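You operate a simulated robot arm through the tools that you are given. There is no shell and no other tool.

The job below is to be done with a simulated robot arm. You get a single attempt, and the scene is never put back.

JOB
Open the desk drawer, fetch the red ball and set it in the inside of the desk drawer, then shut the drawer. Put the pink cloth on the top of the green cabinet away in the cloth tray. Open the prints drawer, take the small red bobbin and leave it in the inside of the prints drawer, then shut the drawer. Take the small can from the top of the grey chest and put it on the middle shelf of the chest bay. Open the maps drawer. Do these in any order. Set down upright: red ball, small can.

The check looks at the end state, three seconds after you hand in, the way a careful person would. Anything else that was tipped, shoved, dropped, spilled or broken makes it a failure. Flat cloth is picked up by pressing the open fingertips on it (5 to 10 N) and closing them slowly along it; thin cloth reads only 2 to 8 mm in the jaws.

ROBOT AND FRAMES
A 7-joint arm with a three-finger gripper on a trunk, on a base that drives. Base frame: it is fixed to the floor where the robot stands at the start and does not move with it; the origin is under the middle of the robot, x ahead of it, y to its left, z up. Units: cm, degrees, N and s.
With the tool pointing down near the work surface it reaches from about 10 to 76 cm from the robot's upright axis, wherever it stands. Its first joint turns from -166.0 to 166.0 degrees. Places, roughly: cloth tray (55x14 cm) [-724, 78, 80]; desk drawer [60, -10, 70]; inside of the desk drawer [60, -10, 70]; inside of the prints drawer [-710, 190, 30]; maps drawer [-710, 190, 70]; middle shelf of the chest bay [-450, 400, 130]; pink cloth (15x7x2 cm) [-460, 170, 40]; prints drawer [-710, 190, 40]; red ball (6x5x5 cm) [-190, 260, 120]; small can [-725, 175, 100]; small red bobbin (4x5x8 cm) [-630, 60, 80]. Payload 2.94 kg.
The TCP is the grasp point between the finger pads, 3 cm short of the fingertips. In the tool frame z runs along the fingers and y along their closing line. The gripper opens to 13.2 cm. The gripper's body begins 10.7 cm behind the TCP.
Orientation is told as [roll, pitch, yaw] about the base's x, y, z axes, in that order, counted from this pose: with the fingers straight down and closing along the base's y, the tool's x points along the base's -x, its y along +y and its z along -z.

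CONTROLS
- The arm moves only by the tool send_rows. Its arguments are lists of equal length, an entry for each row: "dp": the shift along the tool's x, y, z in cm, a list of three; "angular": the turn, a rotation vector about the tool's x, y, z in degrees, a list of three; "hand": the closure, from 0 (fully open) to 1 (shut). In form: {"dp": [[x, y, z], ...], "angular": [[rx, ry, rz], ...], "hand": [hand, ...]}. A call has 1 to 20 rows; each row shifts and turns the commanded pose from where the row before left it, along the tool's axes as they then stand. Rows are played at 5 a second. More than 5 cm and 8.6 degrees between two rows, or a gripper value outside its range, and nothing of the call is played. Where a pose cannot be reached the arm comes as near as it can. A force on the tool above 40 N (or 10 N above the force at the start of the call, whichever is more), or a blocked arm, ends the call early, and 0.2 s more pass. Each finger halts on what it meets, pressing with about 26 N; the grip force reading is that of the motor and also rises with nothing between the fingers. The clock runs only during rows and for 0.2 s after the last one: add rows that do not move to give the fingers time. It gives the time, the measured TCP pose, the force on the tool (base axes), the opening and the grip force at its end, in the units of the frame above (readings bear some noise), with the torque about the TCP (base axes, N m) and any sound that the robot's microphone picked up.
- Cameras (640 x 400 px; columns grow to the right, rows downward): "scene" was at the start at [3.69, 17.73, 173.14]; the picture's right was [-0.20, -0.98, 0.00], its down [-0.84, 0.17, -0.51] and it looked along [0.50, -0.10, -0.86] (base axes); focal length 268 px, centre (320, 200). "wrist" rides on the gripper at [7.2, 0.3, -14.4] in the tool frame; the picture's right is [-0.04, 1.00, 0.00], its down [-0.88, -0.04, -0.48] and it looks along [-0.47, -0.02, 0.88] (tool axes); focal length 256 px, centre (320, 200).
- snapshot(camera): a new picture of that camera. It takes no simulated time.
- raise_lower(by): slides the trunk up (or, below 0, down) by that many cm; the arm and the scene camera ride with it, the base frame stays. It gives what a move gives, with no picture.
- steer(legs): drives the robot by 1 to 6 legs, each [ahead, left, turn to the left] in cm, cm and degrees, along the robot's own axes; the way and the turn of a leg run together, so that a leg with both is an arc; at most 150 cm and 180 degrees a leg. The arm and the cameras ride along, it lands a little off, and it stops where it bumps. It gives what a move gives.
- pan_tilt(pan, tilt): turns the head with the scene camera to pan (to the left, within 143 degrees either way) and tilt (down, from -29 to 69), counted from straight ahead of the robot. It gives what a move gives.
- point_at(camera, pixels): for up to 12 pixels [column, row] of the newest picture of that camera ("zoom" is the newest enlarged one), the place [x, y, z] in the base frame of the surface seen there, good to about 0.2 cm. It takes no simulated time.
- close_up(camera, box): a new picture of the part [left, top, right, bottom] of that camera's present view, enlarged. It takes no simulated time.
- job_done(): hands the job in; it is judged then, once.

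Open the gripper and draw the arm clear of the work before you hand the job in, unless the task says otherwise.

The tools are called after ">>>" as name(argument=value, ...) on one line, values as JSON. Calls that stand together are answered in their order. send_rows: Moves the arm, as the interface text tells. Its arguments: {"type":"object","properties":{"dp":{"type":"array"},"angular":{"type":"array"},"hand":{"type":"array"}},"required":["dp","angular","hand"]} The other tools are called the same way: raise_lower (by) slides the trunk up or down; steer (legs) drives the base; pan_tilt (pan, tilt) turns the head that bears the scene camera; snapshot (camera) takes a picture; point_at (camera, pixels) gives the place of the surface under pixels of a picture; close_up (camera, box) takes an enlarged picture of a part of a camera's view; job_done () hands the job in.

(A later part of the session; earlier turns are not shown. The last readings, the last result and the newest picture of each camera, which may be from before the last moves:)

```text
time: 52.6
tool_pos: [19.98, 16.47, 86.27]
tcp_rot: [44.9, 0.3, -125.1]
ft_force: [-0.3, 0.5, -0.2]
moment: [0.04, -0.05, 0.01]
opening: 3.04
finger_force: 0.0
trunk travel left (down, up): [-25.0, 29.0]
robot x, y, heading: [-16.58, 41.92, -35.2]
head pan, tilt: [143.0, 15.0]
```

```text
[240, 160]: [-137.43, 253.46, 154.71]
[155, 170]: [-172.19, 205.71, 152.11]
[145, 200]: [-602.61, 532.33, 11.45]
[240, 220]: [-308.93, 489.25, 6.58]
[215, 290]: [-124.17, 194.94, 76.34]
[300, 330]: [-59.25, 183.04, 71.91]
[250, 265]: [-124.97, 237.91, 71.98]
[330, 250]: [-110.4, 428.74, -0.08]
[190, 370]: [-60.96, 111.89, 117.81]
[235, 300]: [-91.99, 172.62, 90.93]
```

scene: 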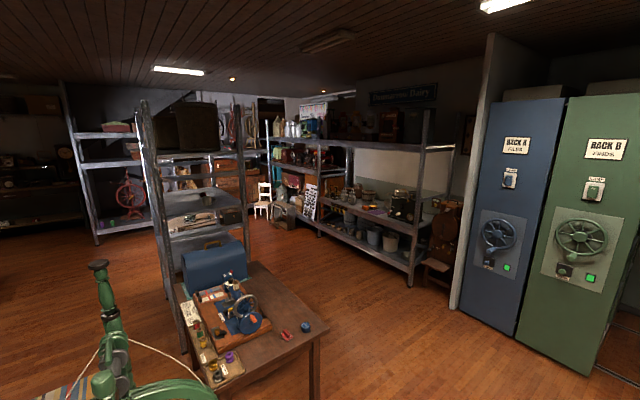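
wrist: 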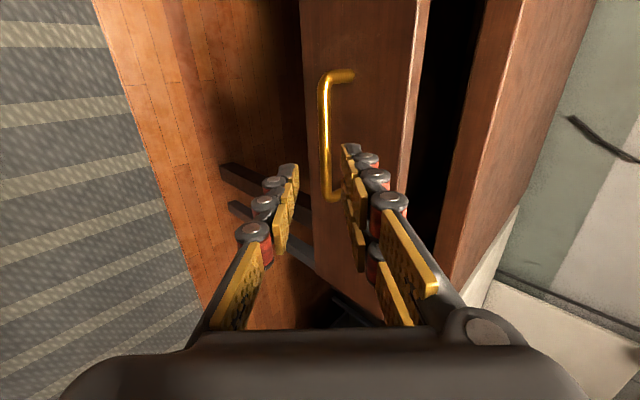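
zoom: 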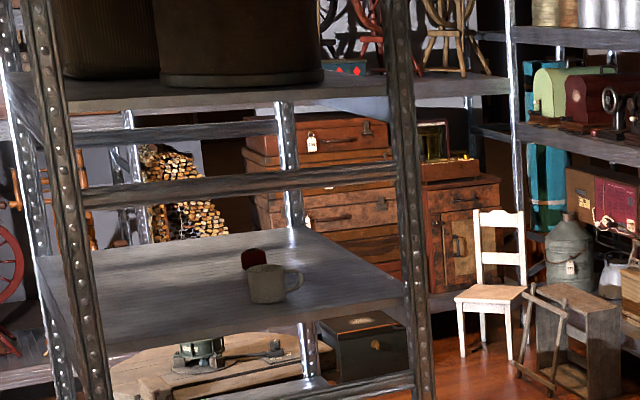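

The shelf spans about 90 by 60 cm with the ball at z≈120 and the mug 28 cm nearer along its length. I query upper shelf height, rails and the free floor to its right.

>>> point_at(camera="zoom", pixels=[[200, 105], [450, 85], [230, 185], [200, 130], [100, 110], [350, 175], [350, 85], [380, 290], [395, 100], [410, 320]])

>>> point_at(camera="scene", pixels=[[322, 335], [318, 395], [445, 305], [410, 286], [400, 320], [340, 270], [520, 330], [262, 215], [300, 225], [280, 240], [460, 380], [250, 250]])

```text
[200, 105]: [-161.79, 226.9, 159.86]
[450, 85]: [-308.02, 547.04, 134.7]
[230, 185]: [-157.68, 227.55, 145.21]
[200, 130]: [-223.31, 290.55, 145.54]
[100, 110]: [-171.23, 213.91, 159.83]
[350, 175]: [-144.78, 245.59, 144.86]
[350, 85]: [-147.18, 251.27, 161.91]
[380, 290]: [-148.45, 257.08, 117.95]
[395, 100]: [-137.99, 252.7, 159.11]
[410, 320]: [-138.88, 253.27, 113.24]
```

```text
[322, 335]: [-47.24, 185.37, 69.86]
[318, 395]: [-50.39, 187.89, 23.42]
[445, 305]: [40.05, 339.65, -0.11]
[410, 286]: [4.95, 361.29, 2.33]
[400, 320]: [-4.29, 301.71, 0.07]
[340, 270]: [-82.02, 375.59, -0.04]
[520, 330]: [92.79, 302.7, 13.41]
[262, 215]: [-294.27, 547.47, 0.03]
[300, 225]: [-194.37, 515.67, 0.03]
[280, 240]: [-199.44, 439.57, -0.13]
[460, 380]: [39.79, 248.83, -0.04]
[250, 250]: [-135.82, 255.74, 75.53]
```

Shelf space: z 118 to 158, end rails only, free aisle to b≈298 on the right side. I raise the hand 30 cm, then set the tool vertical and turn it on so the camera will be on top when I later tilt forward.

>>> send_rows(dp=[[0, 2.1, -2.1], [0, 2.1, -2.1], [0, 2.1, -2.1], [0, 2.1, -2.1], [0, 2.1, -2.1], [0, 2.1, -2.1], [0, 2.1, -2.1], [0, 2.1, -2.1], [0, 2.1, -2.1], [0, 2.1, -2.1], [0, 0, 0], [0, 0, 0], [0, 0, 0], [0, 0, 0], [0, 0, 0], [0, 0, 0], [0, 0, 0]], angular=[[0, 0, 0], [0, 0, 0], [0, 0, 0], [0, 0, 0], [0, 0, 0], [0, 0, 0], [0, 0, 0], [0, 0, 0], [0, 0, 0], [0, 0, 0], [7.5, 0, 0], [7.5, 0, 0], [7.5, 0, 0], [7.5, 0, 0], [7.5, 0, 0], [7.5, 0, 0], [0, 0, 0]], hand=[0.77, 0.7, 0.6, 0.5, 0.4, 0.4, 0.4, 0.4, 0.4, 0.4, 0.4, 0.4, 0.4, 0.4, 0.4, 0.4, 0.4])

>>> send_rows(dp=[[0, 0, 0], [0, 0, 0], [0, 0, 0], [0, 0, 0], [0, 0, 0], [0, 0, 0], [0, 0, 0], [0, 0, 0], [0, 0, 0], [0, 0, 0], [0, 0, 0], [0, 0, 0]], angular=[[0, 0, 8.18], [0, 0, 8.18], [0, 0, 8.18], [0, 0, 8.18], [0, 0, 8.18], [0, 0, 8.18], [0, 0, 8.18], [0, 0, 8.18], [0, 0, 8.18], [0, 0, 8.18], [0, 0, 8.2], [0, 0, 0]], hand=[0.4, 0.4, 0.4, 0.4, 0.4, 0.4, 0.4, 0.4, 0.4, 0.4, 0.4, 0.4])

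```text
time: 56.2
tool_pos: [19.88, 16.4, 115.91]
tcp_rot: [-0.1, 0.4, -125.2]
ft_force: [-0.2, 0.4, -0.9]
moment: [0.03, 0.03, 0.01]
opening: 7.91
finger_force: 0.1
trunk travel left (down, up): [-25.0, 29.0]
robot x, y, heading: [-16.45, 42.14, -35.4]
head pan, tilt: [143.0, 15.0]
```

```text
time: 58.8
tool_pos: [19.07, 15.18, 115.94]
tcp_rot: [-1.1, 0.0, 148.9]
ft_force: [-0.4, 0.0, -0.5]
moment: [0.03, -0.01, -0.02]
opening: 7.92
finger_force: 0.1
out of reach, approached as far as the arm can: row 11
trunk travel left (down, up): [-25.0, 29.0]
robot x, y, heading: [-16.64, 42.39, -35.0]
head pan, tilt: [143.0, 15.0]
```

The last turn stops about 4° short at a joint limit. I tilt forward about the tool's y axis and see whether the pose becomes reachable.

>>> send_rows(dp=[[0, 0, 0], [0, 0, 0], [0, 0, 0], [0, 0, 0], [0, 0, 0], [0, 0, 0], [0, 0, 0], [0, 0, 0], [0, 0, 0]], angular=[[0, 7.5, 0], [0, 7.5, 0], [0, 7.5, 0], [0, 7.5, 0], [0, 7.5, 0], [0, 7.5, 0], [0, 7.5, 0], [0, 7.5, 0], [0, 0, 0]], hand=[0.4, 0.4, 0.4, 0.4, 0.4, 0.4, 0.4, 0.4, 0.4])

>>> pan_tilt(pan=0, tilt=50)

>>> snapshot(camera="scene")

>>> snapshot(camera="wrist")

```text
time: 60.8
tool_pos: [18.87, 15.14, 116.03]
tcp_rot: [-2.0, 60.0, 147.1]
ft_force: [1.3, 0.4, -0.3]
moment: [0.01, -0.01, 0.0]
opening: 7.92
finger_force: 0.1
trunk travel left (down, up): [-25.0, 29.0]
robot x, y, heading: [-16.59, 41.95, -34.8]
head pan, tilt: [143.0, 15.0]
```

```text
time: 63.1
tool_pos: [19.02, 15.2, 116.04]
tcp_rot: [-2.1, 60.1, 147.1]
ft_force: [0.2, 0.2, 0.6]
moment: [0.01, 0.0, 0.0]
opening: 7.91
finger_force: 0.1
trunk travel left (down, up): [-25.0, 29.0]
robot x, y, heading: [-17.11, 42.47, -35.0]
head pan, tilt: [0.0, 50.0]
```

```text
taken
```

scene: 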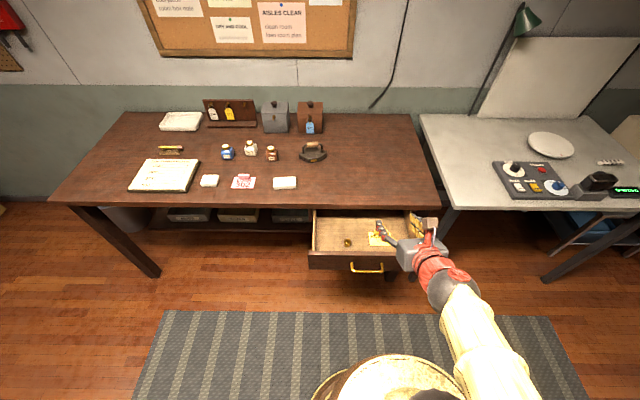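

```text
taken
```

wrist: 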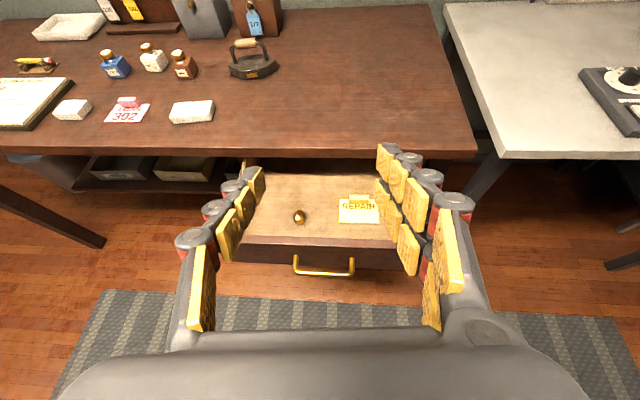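

The hand now points forward with the camera on top. I drive left along the desk, then back down the right-hand aisle, and turn to face the shelf from its long side.

>>> steer(legs=[[0, 100, 0], [0, 65, 0], [-130, 0, 0]])

>>> pan_tilt(pan=-140, tilt=20)

>>> snapshot(camera="scene")

```text
time: 77.7
tool_pos: [9.01, 226.26, 115.98]
tcp_rot: [-2.1, 60.2, 147.0]
ft_force: [-0.2, 0.2, 0.0]
moment: [-0.06, 0.0, -0.02]
opening: 7.94
finger_force: 0.0
trunk travel left (down, up): [-25.0, 29.0]
robot x, y, heading: [-26.66, 253.69, -35.3]
head pan, tilt: [0.0, 50.0]
```

```text
time: 80.0
tool_pos: [9.01, 226.27, 116.15]
tcp_rot: [-2.1, 60.1, 147.0]
ft_force: [0.8, 0.2, 0.3]
moment: [0.03, -0.04, -0.01]
opening: 7.95
finger_force: 0.1
trunk travel left (down, up): [-25.0, 29.0]
robot x, y, heading: [-26.45, 253.64, -35.2]
head pan, tilt: [-140.0, 20.0]
```

```text
taken
```

scene: 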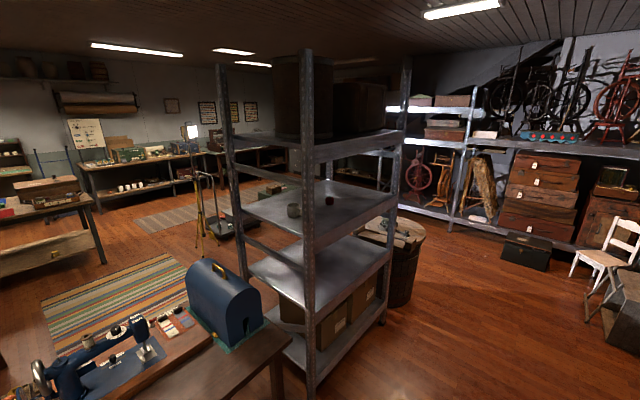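

The shelf's long side is open and the ball shows at (329,200). I drive on 133 cm and turn right to face the shelf.

>>> steer(legs=[[-133, 0, 0], [0, 0, -89.8]])

>>> pan_tilt(pan=0, tilt=35)

>>> snapshot(camera="scene")

>>> snapshot(camera="wrist")

```text
time: 90.4
tool_pos: [-162.33, 294.85, 116.06]
tcp_rot: [-2.1, 60.1, 56.9]
ft_force: [-0.2, 0.0, -0.5]
moment: [0.0, -0.03, 0.0]
opening: 7.94
finger_force: 0.0
trunk travel left (down, up): [-25.0, 29.0]
robot x, y, heading: [-134.96, 330.71, -125.6]
head pan, tilt: [-140.0, 20.0]
```

```text
time: 92.7
tool_pos: [-162.31, 294.89, 116.09]
tcp_rot: [-2.2, 60.2, 56.8]
ft_force: [0.0, -1.3, 0.2]
moment: [0.03, -0.01, 0.01]
opening: 7.9
finger_force: 0.1
trunk travel left (down, up): [-25.0, 29.0]
robot x, y, heading: [-134.77, 330.55, -125.8]
head pan, tilt: [0.0, 35.0]
```

```text
taken
```

scene: 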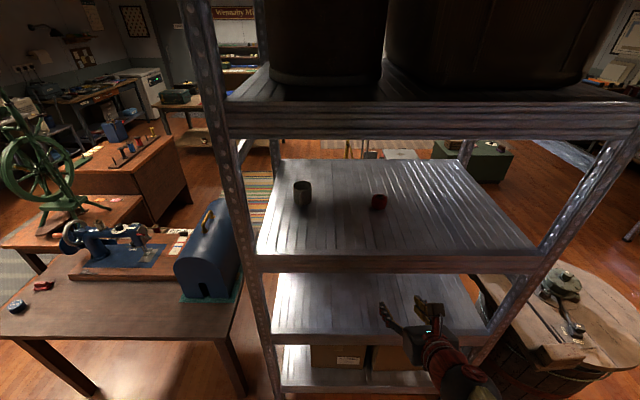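

```text
taken
```

wrist: 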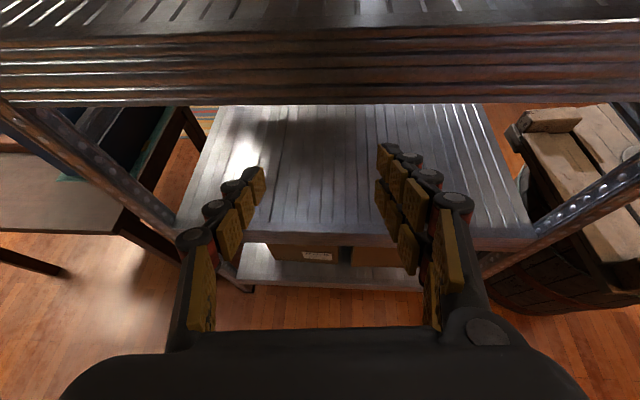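

The ball is at (380,202) and the mug at (302,192) in the scene picture. I query exact positions of ball, shelf edges and upper shelf's front edge.

>>> close_up(camera="scene", box=[280, 160, 440, 260])

>>> point_at(camera="zoom", pixels=[[400, 165], [385, 165], [415, 165], [400, 145], [400, 190], [395, 198], [90, 130], [120, 130], [400, 380], [200, 380]])

>>> point_at(camera="scene", pixels=[[400, 100], [400, 135], [400, 110], [380, 258], [380, 268], [250, 170], [545, 230]])

```text
4.00 times, centred on (360, 210) of scene
```

zoom: 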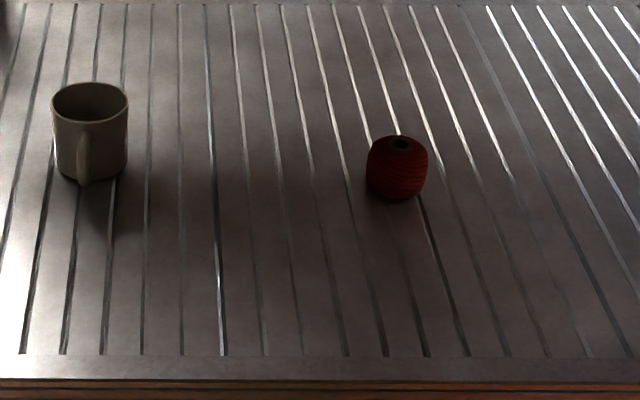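

```text
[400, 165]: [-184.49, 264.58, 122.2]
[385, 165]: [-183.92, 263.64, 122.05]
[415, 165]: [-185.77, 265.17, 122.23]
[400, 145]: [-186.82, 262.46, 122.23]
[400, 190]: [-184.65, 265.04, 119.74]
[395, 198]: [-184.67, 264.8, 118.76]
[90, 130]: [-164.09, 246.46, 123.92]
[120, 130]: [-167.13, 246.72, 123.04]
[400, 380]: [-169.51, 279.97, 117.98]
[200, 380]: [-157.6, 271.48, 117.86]
```

```text
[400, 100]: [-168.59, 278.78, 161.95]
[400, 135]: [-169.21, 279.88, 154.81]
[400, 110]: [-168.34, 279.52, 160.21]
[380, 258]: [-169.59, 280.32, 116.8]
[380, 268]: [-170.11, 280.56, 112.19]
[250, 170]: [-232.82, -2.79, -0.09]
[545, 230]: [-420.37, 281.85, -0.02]
```

The "ball" is a twine ball with its hole on top, centered near (-186.2,262.4,120.5). I raise the trunk 12 cm and flatten the tool's tilt, before driving closer.

>>> raise_lower(by=12)

>>> send_rows(dp=[[0, 0, 0], [0, 0, 0], [0, 0, 0]], angular=[[0, 5, 0], [0, 5, 0], [0, 0, 0]], hand=[0.35, 0.3, 0.25])

>>> steer(legs=[[22, 0, 0]])

>>> snapshot(camera="scene")

>>> snapshot(camera="wrist")

```text
time: 94.2
tool_pos: [-162.39, 294.97, 128.03]
tcp_rot: [-2.1, 60.0, 56.8]
ft_force: [0.5, -0.3, 0.6]
moment: [0.0, 0.02, 0.02]
opening: 7.93
finger_force: 0.0
trunk travel left (down, up): [-37.0, 17.0]
robot x, y, heading: [-135.22, 330.28, -125.5]
head pan, tilt: [0.0, 35.0]
```

```text
time: 95.0
tool_pos: [-162.36, 294.85, 128.03]
tcp_rot: [-3.2, 70.1, 55.6]
ft_force: [0.0, 0.6, 0.1]
moment: [0.02, 0.01, 0.01]
opening: 9.89
finger_force: 0.0
trunk travel left (down, up): [-37.0, 17.0]
robot x, y, heading: [-135.08, 330.77, -125.6]
head pan, tilt: [0.0, 35.0]
```

```text
time: 96.7
tool_pos: [-175.24, 276.78, 128.07]
tcp_rot: [-3.1, 69.9, 55.6]
ft_force: [-0.1, 0.2, -0.9]
moment: [0.0, 0.0, 0.03]
opening: 9.88
finger_force: 0.1
trunk travel left (down, up): [-37.0, 17.0]
robot x, y, heading: [-147.53, 312.51, -125.5]
head pan, tilt: [0.0, 35.0]
```

```text
taken
```

scene: 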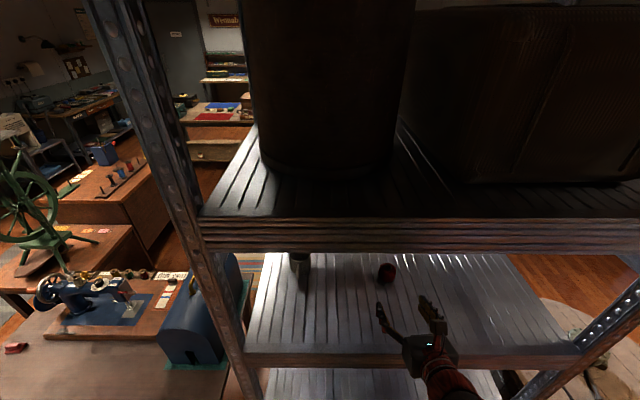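

```text
taken
```

wrist: 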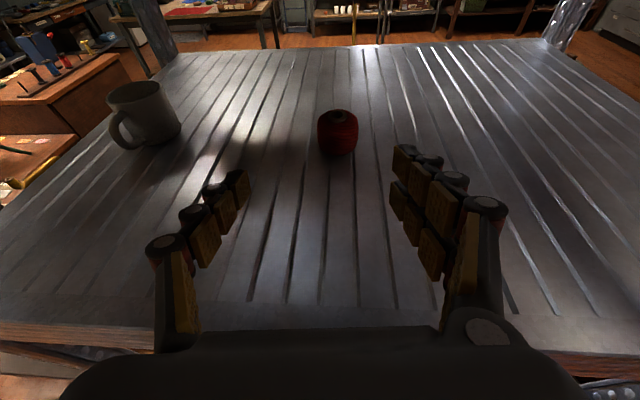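

The ball sits ahead between the fingers at wrist (338,132). I measure it again with the wrist camera.

>>> point_at(camera="wrist", pixels=[[338, 135], [322, 132], [353, 132], [338, 118], [338, 152], [338, 113], [338, 170]])

```text
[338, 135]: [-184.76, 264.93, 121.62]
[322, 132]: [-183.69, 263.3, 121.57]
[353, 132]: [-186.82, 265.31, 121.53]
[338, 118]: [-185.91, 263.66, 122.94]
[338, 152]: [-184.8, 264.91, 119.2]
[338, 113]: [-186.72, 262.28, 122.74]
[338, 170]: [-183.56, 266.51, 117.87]
```

Computed tool axes give a needed move of about x -0.7, y +2.2, z +18.2 cm. I make most of it and check.

>>> send_rows(dp=[[-0.3, 1.1, 2], [-0.3, 1.1, 3], [0, 0, 3], [0, 0, 3], [0, 0, 2], [0, 0, 0]], angular=[[0, 0, 0], [0, 0, 0], [0, 0, 0], [0, 0, 0], [0, 0, 0], [0, 0, 0]], hand=[0.25, 0.25, 0.25, 0.25, 0.25, 0.25])

>>> snapshot(camera="wrist")

>>> point_at(camera="wrist", pixels=[[320, 165], [300, 165], [340, 165], [320, 145], [320, 185]])

```text
time: 98.1
tool_pos: [-183.2, 267.69, 123.09]
tcp_rot: [-3.1, 70.0, 55.6]
ft_force: [0.2, -0.6, -0.1]
moment: [0.01, -0.01, -0.01]
opening: 9.91
finger_force: 0.0
trunk travel left (down, up): [-37.0, 17.0]
robot x, y, heading: [-147.92, 312.5, -125.3]
head pan, tilt: [0.0, 35.0]
```

```text
taken
```

wrist: 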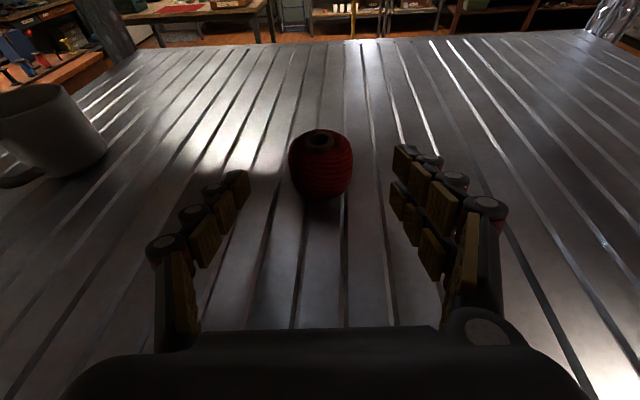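

```text
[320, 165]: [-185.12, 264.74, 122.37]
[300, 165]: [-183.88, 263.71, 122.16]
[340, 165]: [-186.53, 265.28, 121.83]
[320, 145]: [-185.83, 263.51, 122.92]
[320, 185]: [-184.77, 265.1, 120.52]
```

The ball is centered between the fingers. I advance 5.5 cm more and close on it.

>>> send_rows(dp=[[0, 0, 2], [0, 0, 2], [-0.1, 0, 1.5], [0, 0, 0]], angular=[[0, 0, 0], [0, 0, 0], [0, 0, 0], [0, 0, 0]], hand=[0.25, 0.25, 0.25, 0.25])

>>> snapshot(camera="wrist")

```text
time: 99.1
tool_pos: [-185.84, 263.28, 120.96]
tcp_rot: [-3.1, 70.0, 55.8]
ft_force: [0.2, -0.8, 0.7]
moment: [0.02, -0.01, 0.0]
opening: 9.87
finger_force: 0.1
trunk travel left (down, up): [-37.0, 17.0]
robot x, y, heading: [-147.87, 312.36, -125.4]
head pan, tilt: [0.0, 35.0]
```

```text
taken
```

wrist: 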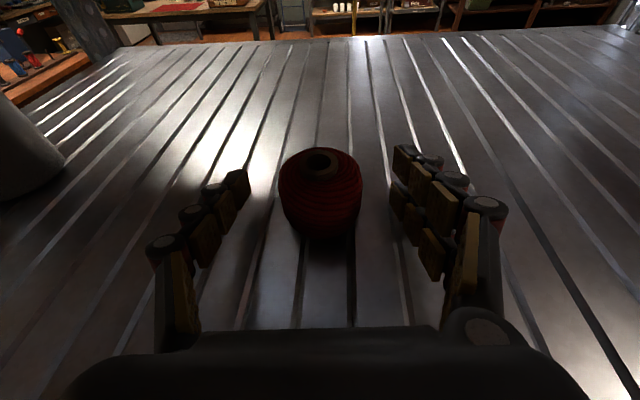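

The ball lies between the pads. I close slowly and then lift a little.

>>> send_rows(dp=[[0, 0, 0], [0, 0, 0], [0, 0, 0], [0, 0, 0], [0, 0, 0], [0, 0, 0]], angular=[[0, 0, 0], [0, 0, 0], [0, 0, 0], [0, 0, 0], [0, 0, 0], [0, 0, 0]], hand=[0.4, 0.5, 0.6, 0.7, 0.8, 0.8])

>>> snapshot(camera="wrist")

```text
time: 100.5
tool_pos: [-185.89, 263.18, 121.07]
tcp_rot: [-3.1, 70.1, 55.6]
ft_force: [-2.0, 1.2, 5.7]
moment: [0.05, 0.13, -0.03]
opening: 5.15
finger_force: 25.7
trunk travel left (down, up): [-37.0, 17.0]
robot x, y, heading: [-147.56, 312.1, -125.6]
head pan, tilt: [0.0, 35.0]
```

```text
taken
```

wrist: 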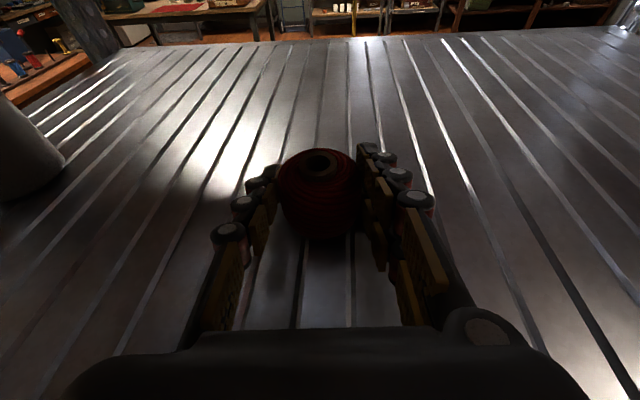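

The ball is held (5.15 cm). I lift it 6 cm and draw it back out of the shelf.

>>> send_rows(dp=[[0.94, 0, -0.34], [1.88, 0, -0.68], [1.88, 0, -0.68], [1, 0, -0.36], [0, 0, 0]], angular=[[0, 0, 0], [0, 0, 0], [0, 0, 0], [0, 0, 0], [0, 0, 0]], hand=[0.8, 0.8, 0.8, 0.8, 0.8])

>>> snapshot(camera="wrist")

```text
time: 101.7
tool_pos: [-185.99, 263.5, 127.0]
tcp_rot: [-3.1, 70.0, 55.6]
ft_force: [-0.7, 0.4, -0.3]
moment: [-0.04, -0.01, 0.0]
opening: 5.1
finger_force: 25.8
trunk travel left (down, up): [-37.0, 17.0]
robot x, y, heading: [-147.65, 312.64, -125.6]
head pan, tilt: [0.0, 35.0]
```

```text
taken
```

wrist: 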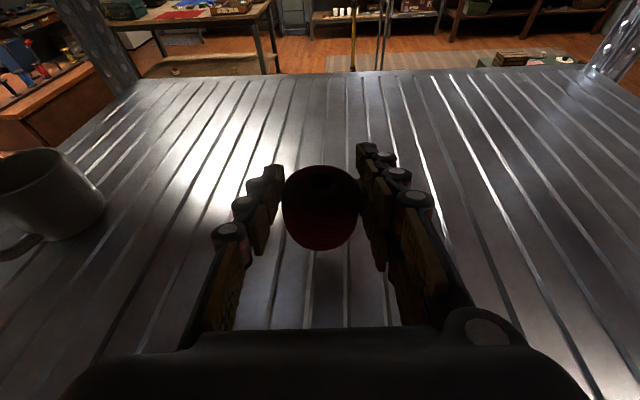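

The ball lifted off. I zoom to see whether it swung in the grip.

>>> close_up(camera="wrist", box=[240, 140, 400, 240])

>>> close_up(camera="scene", box=[340, 240, 480, 330])

```text
4.00 times, centred on (320, 190) of wrist
```

zoom: 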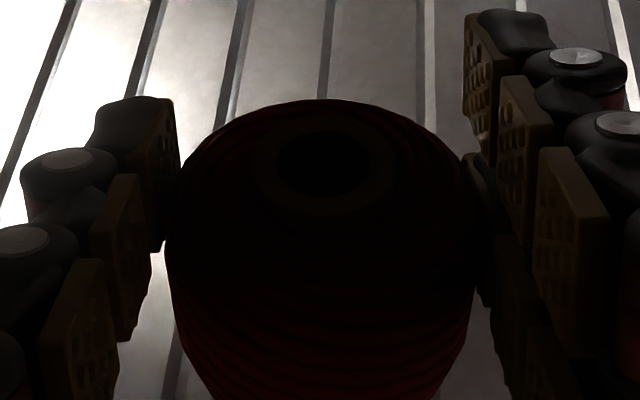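

```text
4.44 times, centred on (410, 285) of scene
```

zoom: 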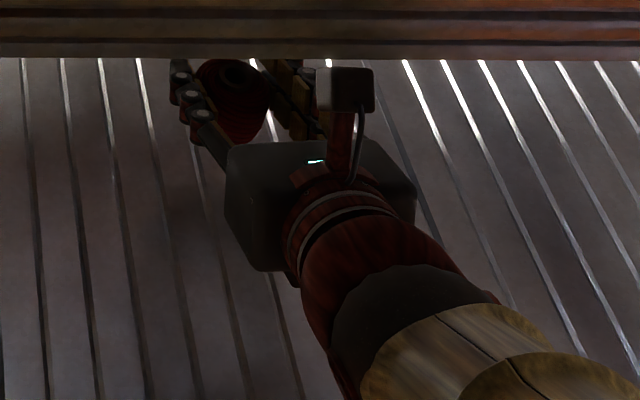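

The ball is held fine. I back the robot out of the shelf and turn back to the desk heading.

>>> steer(legs=[[-24, 0, 0], [0, 0, 90.3]])

>>> pan_tilt(pan=0, tilt=40)

>>> snapshot(camera="scene")

>>> snapshot(camera="wrist")

```text
time: 107.3
tool_pos: [-84.44, 294.37, 127.06]
tcp_rot: [-3.2, 70.0, 146.3]
ft_force: [0.2, 0.8, -0.1]
moment: [-0.03, -0.02, 0.02]
opening: 5.1
finger_force: 26.1
trunk travel left (down, up): [-37.0, 17.0]
robot x, y, heading: [-134.08, 331.91, -34.9]
head pan, tilt: [0.0, 35.0]
```

```text
time: 107.9
tool_pos: [-84.61, 294.32, 127.1]
tcp_rot: [-3.1, 70.0, 146.3]
ft_force: [0.1, -0.1, -0.6]
moment: [0.01, 0.02, 0.01]
opening: 5.1
finger_force: 26.0
trunk travel left (down, up): [-37.0, 17.0]
robot x, y, heading: [-134.08, 331.83, -34.8]
head pan, tilt: [0.0, 40.0]
```

```text
taken
```

scene: 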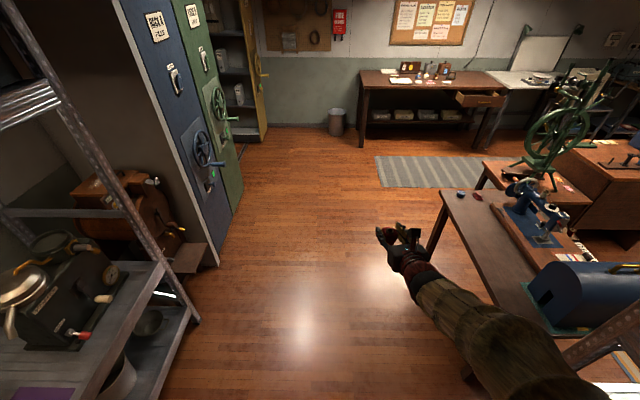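

```text
taken
```

wrist: 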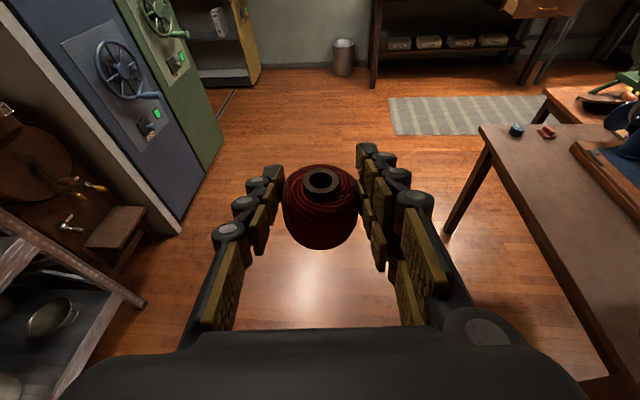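

The ball sits upright in the grip and the way ahead to the desk is free. I drive ahead to the desk aisle.

>>> steer(legs=[[132, 0, 0], [132, 0, 0]])

>>> steer(legs=[[0, -130, 0]])

>>> pan_tilt(pan=-15, tilt=50)

>>> snapshot(camera="scene")

```text
time: 120.8
tool_pos: [131.37, 143.3, 127.0]
tcp_rot: [-3.2, 69.9, 146.0]
ft_force: [-0.3, 0.7, -0.5]
moment: [0.03, -0.01, -0.01]
opening: 5.08
finger_force: 25.8
trunk travel left (down, up): [-37.0, 17.0]
robot x, y, heading: [82.2, 181.23, -35.3]
head pan, tilt: [0.0, 40.0]
```

```text
time: 127.3
tool_pos: [55.6, 37.43, 127.13]
tcp_rot: [-3.2, 70.0, 145.1]
ft_force: [0.0, 0.5, -0.5]
moment: [0.03, 0.01, 0.04]
opening: 5.05
finger_force: 26.2
trunk travel left (down, up): [-37.0, 17.0]
robot x, y, heading: [6.52, 76.34, -35.7]
head pan, tilt: [0.0, 40.0]
```

```text
time: 128.0
tool_pos: [55.63, 37.52, 127.01]
tcp_rot: [-3.1, 69.9, 145.2]
ft_force: [-0.6, -0.4, -0.6]
moment: [0.01, 0.01, -0.01]
opening: 5.09
finger_force: 25.8
trunk travel left (down, up): [-37.0, 17.0]
robot x, y, heading: [6.78, 75.96, -35.8]
head pan, tilt: [-15.0, 50.0]
```

```text
taken
```

scene: 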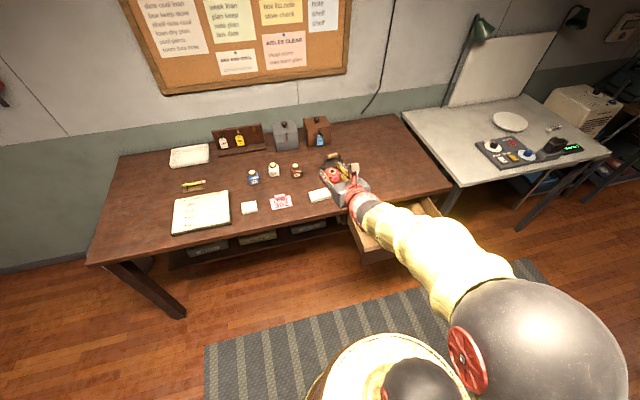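

I shift right 41 cm to stand in front of the drawer with the free part of the desk ahead, correcting the heading slightly.

>>> steer(legs=[[12, -41, 0.6]])

>>> pan_tilt(pan=15, tilt=60)

>>> snapshot(camera="scene")

>>> snapshot(camera="wrist")

```text
time: 130.7
tool_pos: [41.55, -2.72, 127.1]
tcp_rot: [-3.2, 70.0, 145.6]
ft_force: [-1.1, -1.2, -0.1]
moment: [0.01, 0.01, -0.01]
opening: 5.05
finger_force: 26.0
trunk travel left (down, up): [-37.0, 17.0]
robot x, y, heading: [-7.13, 35.48, -35.5]
head pan, tilt: [-15.0, 50.0]
```

```text
time: 131.6
tool_pos: [41.64, -2.75, 127.08]
tcp_rot: [-3.1, 70.0, 145.6]
ft_force: [-1.1, 0.2, 0.4]
moment: [0.04, 0.05, 0.0]
opening: 5.07
finger_force: 26.3
trunk travel left (down, up): [-37.0, 17.0]
robot x, y, heading: [-7.58, 35.5, -35.5]
head pan, tilt: [15.0, 60.0]
```

```text
taken
```

scene: 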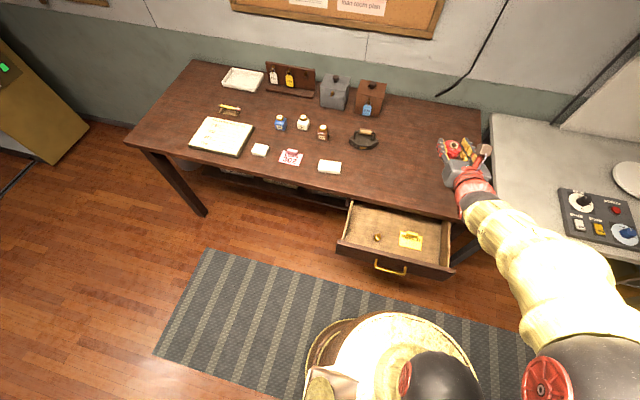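

```text
taken
```

wrist: 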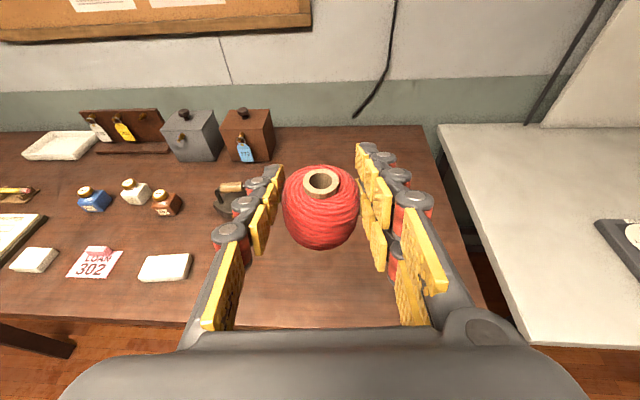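

The ball is over the desk's edge; the free area is right of the iron at scene (365,140). I query desk and drawer points.

>>> point_at(camera="scene", pixels=[[400, 170], [430, 190], [375, 147], [340, 173], [378, 238], [410, 240], [365, 222], [420, 260], [345, 238], [448, 250], [360, 250], [395, 266]])

>>> close_up(camera="scene", box=[320, 180, 480, 280])

```text
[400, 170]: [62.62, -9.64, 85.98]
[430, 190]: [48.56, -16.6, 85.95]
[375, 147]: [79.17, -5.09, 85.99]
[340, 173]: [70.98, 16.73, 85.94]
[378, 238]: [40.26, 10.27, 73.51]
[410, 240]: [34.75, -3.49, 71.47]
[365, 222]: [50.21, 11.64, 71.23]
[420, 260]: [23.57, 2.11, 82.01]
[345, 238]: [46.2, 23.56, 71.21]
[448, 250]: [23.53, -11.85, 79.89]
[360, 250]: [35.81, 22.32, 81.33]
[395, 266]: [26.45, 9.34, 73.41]
```

```text
4.00 times, centred on (400, 230) of scene
```

zoom: 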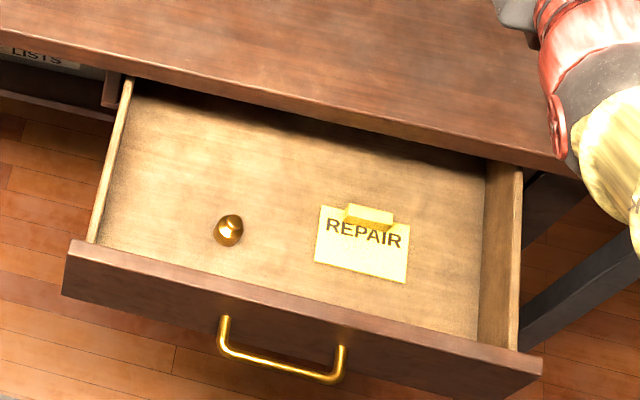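

The drawer floor is z 71.2, weight at (40.3,10.3), note at (34.8,-3.5). Before lowering the trunk I check where forearm and elbow are.

>>> point_at(camera="scene", pixels=[[465, 195], [500, 225], [540, 260], [580, 290], [560, 340], [500, 270], [600, 350], [540, 385], [470, 240], [480, 205]])

```text
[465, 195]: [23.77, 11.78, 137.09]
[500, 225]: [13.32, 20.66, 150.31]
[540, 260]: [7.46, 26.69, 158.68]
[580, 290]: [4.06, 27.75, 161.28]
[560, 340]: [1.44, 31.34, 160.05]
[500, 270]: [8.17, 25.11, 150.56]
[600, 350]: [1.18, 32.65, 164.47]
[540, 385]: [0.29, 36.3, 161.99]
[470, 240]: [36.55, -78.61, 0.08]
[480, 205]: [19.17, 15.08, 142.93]
```

The arm is elbow-up (z≈160), so lowering the trunk is safe. I move the ball forward over the desk's free area, then lower the trunk by 34 cm.

>>> send_rows(dp=[[0.89, 0.35, 2.43], [0.89, 0.35, 2.43], [0.89, 0.35, 2.43], [0.89, 0.35, 2.43], [0, 0, 0]], angular=[[0, 0, 0], [0, 0, 0], [0, 0, 0], [0, 0, 0], [0, 0, 0]], hand=[0.8, 0.8, 0.8, 0.8, 0.8])

>>> raise_lower(by=-34)

>>> snapshot(camera="wrist")

>>> snapshot(camera="scene")

```text
time: 132.8
tool_pos: [49.74, -9.26, 127.0]
tcp_rot: [-3.2, 70.0, 145.6]
ft_force: [-0.1, 0.6, -1.4]
moment: [0.0, 0.01, 0.02]
opening: 5.07
finger_force: 26.0
trunk travel left (down, up): [-37.0, 17.0]
robot x, y, heading: [-7.23, 35.29, -35.5]
head pan, tilt: [15.0, 60.0]
```

```text
time: 136.1
tool_pos: [49.69, -9.27, 93.1]
tcp_rot: [-3.1, 70.0, 145.6]
ft_force: [-0.3, 0.1, -0.7]
moment: [0.01, 0.0, -0.02]
opening: 5.07
finger_force: 26.0
trunk travel left (down, up): [-3.0, 51.0]
robot x, y, heading: [-7.37, 35.27, -35.6]
head pan, tilt: [15.0, 60.0]
```

```text
taken
```

wrist: 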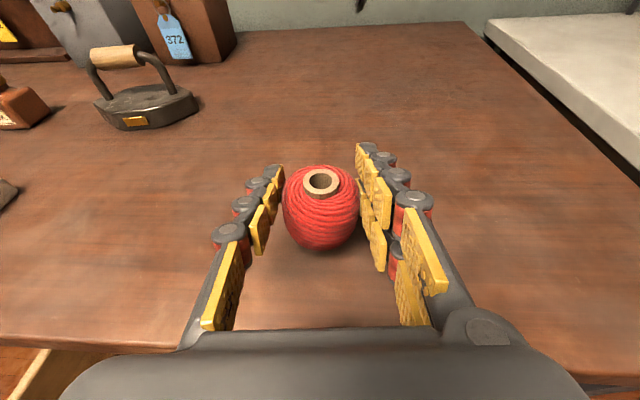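

```text
taken
```

scene: 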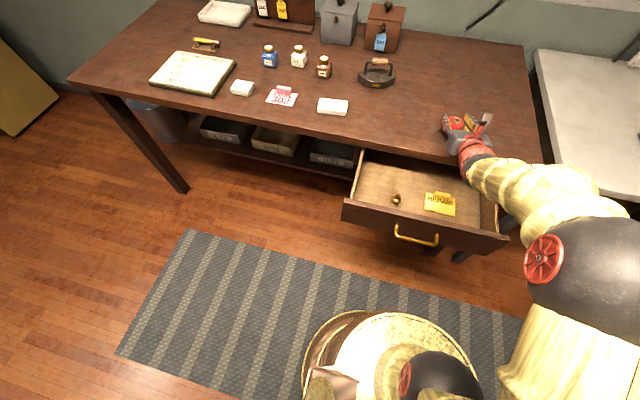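

The ball hovers ~4 cm over the free desk area. I lower it until it touches.

>>> send_rows(dp=[[-0.94, 0.02, 0.34], [-0.94, 0.02, 0.34], [-0.94, 0.02, 0.34], [-0.38, 0, 0.14], [0, 0, 0]], angular=[[0, 0, 0], [0, 0, 0], [0, 0, 0], [0, 0, 0], [0, 0, 0]], hand=[0.8, 0.8, 0.8, 0.8, 0.8])

>>> send_rows(dp=[[-0.19, 0, 0.07], [-0.19, 0, 0.07], [0, 0, 0]], angular=[[0, 0, 0], [0, 0, 0], [0, 0, 0]], hand=[0.8, 0.8, 0.8])

>>> snapshot(camera="wrist")

```text
time: 137.3
tool_pos: [49.92, -9.29, 90.38]
tcp_rot: [-3.0, 70.8, 145.8]
ft_force: [6.9, 0.2, 33.7]
moment: [-0.16, -0.13, 0.11]
opening: 5.1
finger_force: 26.1
trunk travel left (down, up): [-3.0, 51.0]
robot x, y, heading: [-6.95, 35.52, -35.4]
head pan, tilt: [15.0, 60.0]
```

```text
time: 138.1
tool_pos: [49.77, -9.26, 89.73]
tcp_rot: [-3.0, 70.5, 145.8]
ft_force: [7.3, 0.9, 31.3]
moment: [-0.25, -0.25, 0.07]
opening: 5.07
finger_force: 25.7
trunk travel left (down, up): [-3.0, 51.0]
robot x, y, heading: [-7.34, 35.52, -35.5]
head pan, tilt: [15.0, 60.0]
```

```text
taken
```

wrist: 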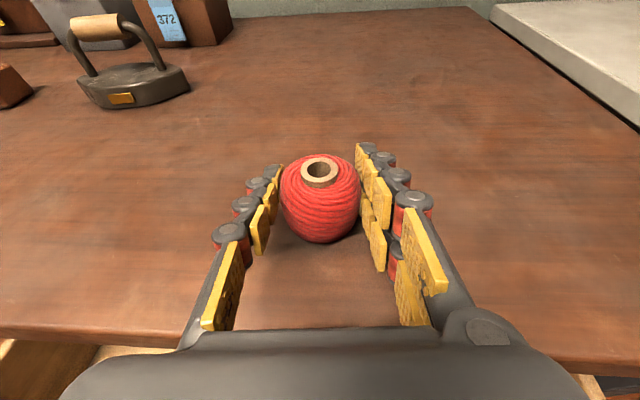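

The ball touches the desk (force 31 N upward). I raise slightly to relieve it, open the fingers, and look.

>>> send_rows(dp=[[0.19, 0, -0.07], [0, 0, 0], [0, 0, 0], [0, 0, 0], [0, 0, 0], [0, 0, 0]], angular=[[0, 0, 0], [0, 0, 0], [0, 0, 0], [0, 0, 0], [0, 0, 0], [0, 0, 0]], hand=[0.8, 0.6, 0.55, 0.45, 0.35, 0.25])

>>> snapshot(camera="wrist")

```text
time: 139.5
tool_pos: [49.61, -9.21, 89.26]
tcp_rot: [-3.2, 69.9, 145.5]
ft_force: [-0.5, -0.8, 0.1]
moment: [-0.03, 0.02, 0.01]
opening: 9.91
finger_force: 0.1
trunk travel left (down, up): [-3.0, 51.0]
robot x, y, heading: [-7.54, 35.11, -35.7]
head pan, tilt: [15.0, 60.0]
```

```text
taken
```

wrist: 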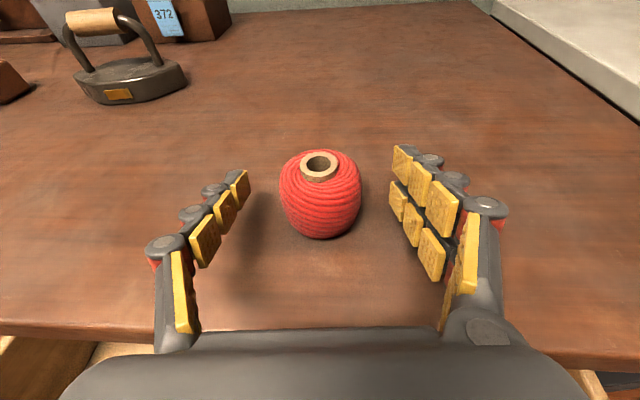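

The ball stands upright on the desk. I measure it, then draw back and raise the trunk to reorient the hand to vertical.

>>> point_at(camera="wrist", pixels=[[320, 195], [283, 190], [358, 190], [320, 225], [320, 155], [320, 163], [320, 237], [305, 168], [337, 168]])

>>> send_rows(dp=[[0, 0, -2], [0, 0, -3], [0, 0, -3], [0, 0, -3], [0, 0, -3], [0, 0, 0]], angular=[[0, 0, 0], [0, 0, 0], [0, 0, 0], [0, 0, 0], [0, 0, 0], [0, 0, 0]], hand=[0.25, 0.25, 0.25, 0.25, 0.25, 0.25])

>>> raise_lower(by=20)

>>> send_rows(dp=[[0, 0, 0], [0, 0, 0], [0, 0, 0], [0, 0, 0], [0, 0, 0], [0, 0, 0], [0, 0, 0], [0, 0, 0], [0, 0, 0], [0, 0, 0]], angular=[[0, -7.8, 0], [0, -7.8, 0], [0, -7.8, 0], [0, -7.8, 0], [0, -7.8, 0], [0, -7.8, 0], [0, -7.8, 0], [0, -7.8, 0], [0, -7.6, 0], [0, 0, 0]], hand=[0.25, 0.25, 0.25, 0.25, 0.25, 0.25, 0.25, 0.25, 0.25, 0.25])

```text
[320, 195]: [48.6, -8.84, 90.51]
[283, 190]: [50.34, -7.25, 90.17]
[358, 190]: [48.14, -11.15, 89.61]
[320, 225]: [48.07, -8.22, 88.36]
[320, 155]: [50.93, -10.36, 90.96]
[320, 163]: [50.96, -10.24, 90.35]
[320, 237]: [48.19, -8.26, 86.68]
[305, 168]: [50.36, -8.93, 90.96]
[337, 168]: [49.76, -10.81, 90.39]
```

```text
time: 140.9
tool_pos: [38.38, -2.51, 94.35]
tcp_rot: [-3.2, 70.0, 145.6]
ft_force: [0.1, 0.5, -0.3]
moment: [-0.04, 0.04, 0.02]
opening: 9.89
finger_force: 0.2
trunk travel left (down, up): [-3.0, 51.0]
robot x, y, heading: [-7.15, 35.38, -35.8]
head pan, tilt: [15.0, 60.0]
```

```text
time: 143.1
tool_pos: [38.48, -2.54, 114.3]
tcp_rot: [-3.1, 70.1, 145.5]
ft_force: [-0.3, -1.2, -0.2]
moment: [0.0, 0.02, -0.02]
opening: 9.89
finger_force: 0.1
trunk travel left (down, up): [-23.0, 31.0]
robot x, y, heading: [-7.54, 35.71, -35.6]
head pan, tilt: [15.0, 60.0]
```

```text
time: 145.3
tool_pos: [39.07, -2.02, 114.74]
tcp_rot: [-2.4, 6.8, 149.4]
ft_force: [-0.4, -0.6, 0.2]
moment: [0.03, 0.01, -0.03]
opening: 9.91
finger_force: 0.1
out of reach, approached as far as the arm can: row 4, 5
trunk travel left (down, up): [-23.0, 31.0]
robot x, y, heading: [-7.35, 35.38, -35.5]
head pan, tilt: [15.0, 60.0]
```

The hand is nearly vertical (6.8° pitch left). I turn it back by 90° about its axis so that it closes across the drawer's depth.

>>> send_rows(dp=[[0, 0, 0], [0, 0, 0], [0, 0, 0], [0, 0, 0], [0, 0, 0], [0, 0, 0], [0, 0, 0], [0, 0, 0], [0, 0, 0], [0, 0, 0], [0, 0, 0], [0, 0, 0]], angular=[[0, 0, -8.3], [0, 0, -8.3], [0, 0, -8.3], [0, 0, -8.3], [0, 0, -8.3], [0, 0, -8.3], [0, 0, -8.3], [0, 0, -8.3], [0, 0, -8.3], [0, 0, -8.3], [0, 0, -5], [0, 0, 0]], hand=[0.25, 0.25, 0.25, 0.25, 0.25, 0.25, 0.25, 0.25, 0.25, 0.25, 0.25, 0.25])

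>>> snapshot(camera="wrist")

```text
time: 147.9
tool_pos: [39.03, -1.92, 114.58]
tcp_rot: [6.9, 2.6, -122.2]
ft_force: [0.3, 0.0, 0.5]
moment: [0.03, 0.0, 0.01]
opening: 9.89
finger_force: 0.0
trunk travel left (down, up): [-23.0, 31.0]
robot x, y, heading: [-7.58, 35.6, -35.4]
head pan, tilt: [15.0, 60.0]
```

```text
taken
```

wrist: 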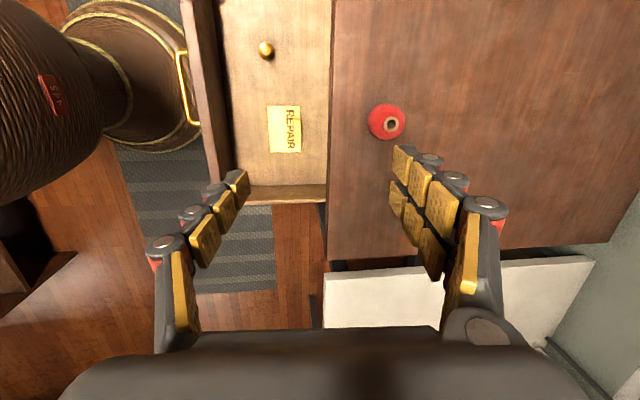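

I level the hand out (rotvec +6.9 x, -2.6 y, +2.9 z) and move over the ball at (49.8,-9.6).

>>> send_rows(dp=[[0, 0, 0], [0, 0, 0], [0, 0, 0], [0, 3.3, 0], [0, 3.3, 0], [0, 3.3, 0], [-0.1, 3.3, 0], [0, 0, 2], [0, 0, 3], [0, 0, 3], [0, 0, 0]], angular=[[6.9, 0, 0], [0, -2.6, 0], [0, 0, 2.9], [0, 0, 0], [0, 0, 0], [0, 0, 0], [0, 0, 0], [0, 0, 0], [0, 0, 0], [0, 0, 0], [0, 0, 0]], hand=[0.25, 0.25, 0.25, 0.25, 0.25, 0.25, 0.25, 0.25, 0.25, 0.25, 0.25])

>>> snapshot(camera="wrist")

>>> point_at(camera="wrist", pixels=[[320, 130], [300, 130], [340, 130], [320, 110], [320, 150]])

```text
time: 150.3
tool_pos: [49.79, -9.65, 106.57]
tcp_rot: [0.0, 0.0, -125.0]
ft_force: [0.0, -0.1, 0.0]
moment: [0.02, 0.03, -0.01]
opening: 9.9
finger_force: 0.0
trunk travel left (down, up): [-23.0, 31.0]
robot x, y, heading: [-7.37, 35.51, -35.7]
head pan, tilt: [15.0, 60.0]
```

```text
taken
```

wrist: 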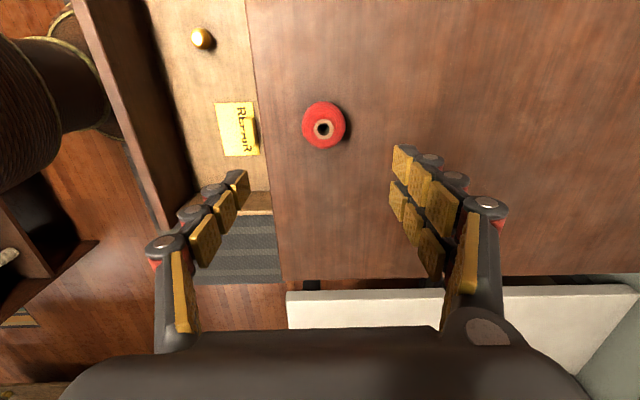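

```text
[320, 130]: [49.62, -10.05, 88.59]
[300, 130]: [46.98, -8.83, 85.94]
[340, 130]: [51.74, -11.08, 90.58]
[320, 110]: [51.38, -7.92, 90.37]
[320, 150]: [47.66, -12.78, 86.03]
```

The ball is centered below the open fingers. I descend to z 89.6 and close on it.

>>> send_rows(dp=[[0, 0, 3], [0, 0, 3], [0, 0, 3], [0, 0, 3], [0, 0, 3], [0, 0, 1.9], [0, 0, 0]], angular=[[0, 0, 0], [0, 0, 0], [0, 0, 0], [0, 0, 0], [0, 0, 0], [0, 0, 0], [0, 0, 0]], hand=[0.25, 0.25, 0.25, 0.25, 0.25, 0.25, 0.25])

>>> snapshot(camera="wrist")

```text
time: 151.9
tool_pos: [49.83, -9.67, 89.72]
tcp_rot: [0.0, 0.0, -125.1]
ft_force: [0.6, -0.5, 0.4]
moment: [0.0, 0.01, 0.01]
opening: 9.89
finger_force: 0.0
trunk travel left (down, up): [-23.0, 31.0]
robot x, y, heading: [-7.29, 35.52, -35.4]
head pan, tilt: [15.0, 60.0]
```

```text
taken
```

wrist: 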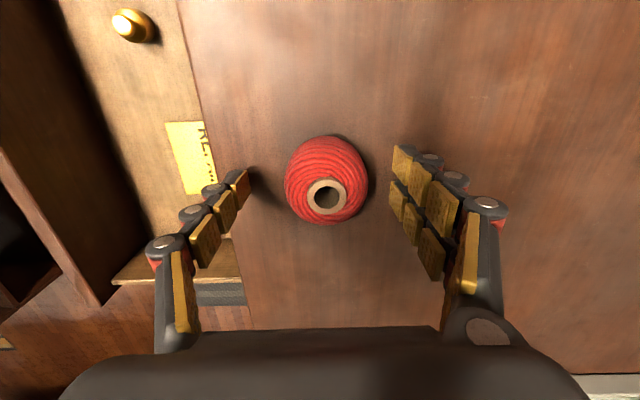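

The ball sits between the pads. I close on it and lift.

>>> send_rows(dp=[[0, 0, 0], [0, 0, 0], [0, 0, 0], [0, 0, 0], [0, 0, 0], [0, 0, -1], [0, 0, -2], [0, 0, -3], [0, 0, 0]], angular=[[0, 0, 0], [0, 0, 0], [0, 0, 0], [0, 0, 0], [0, 0, 0], [0, 0, 0], [0, 0, 0], [0, 0, 0], [0, 0, 0]], hand=[0.4, 0.5, 0.6, 0.7, 0.8, 0.8, 0.8, 0.8, 0.8])

>>> snapshot(camera="wrist")

```text
time: 153.9
tool_pos: [49.87, -9.73, 95.86]
tcp_rot: [0.1, 0.0, -125.3]
ft_force: [-0.2, 0.1, -0.2]
moment: [0.03, -0.04, -0.02]
opening: 4.96
finger_force: 25.6
trunk travel left (down, up): [-23.0, 31.0]
robot x, y, heading: [-7.21, 35.45, -35.3]
head pan, tilt: [15.0, 60.0]
```

```text
taken
```

wrist: 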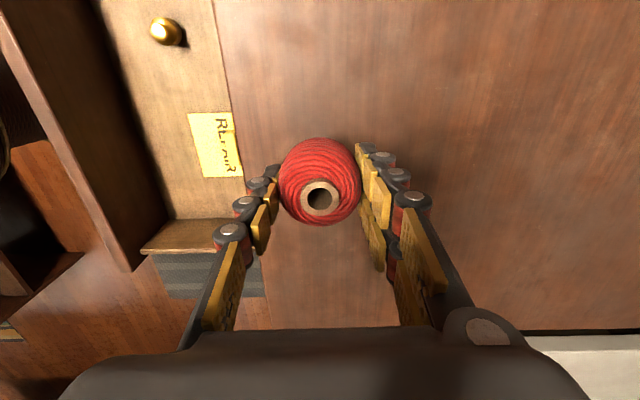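

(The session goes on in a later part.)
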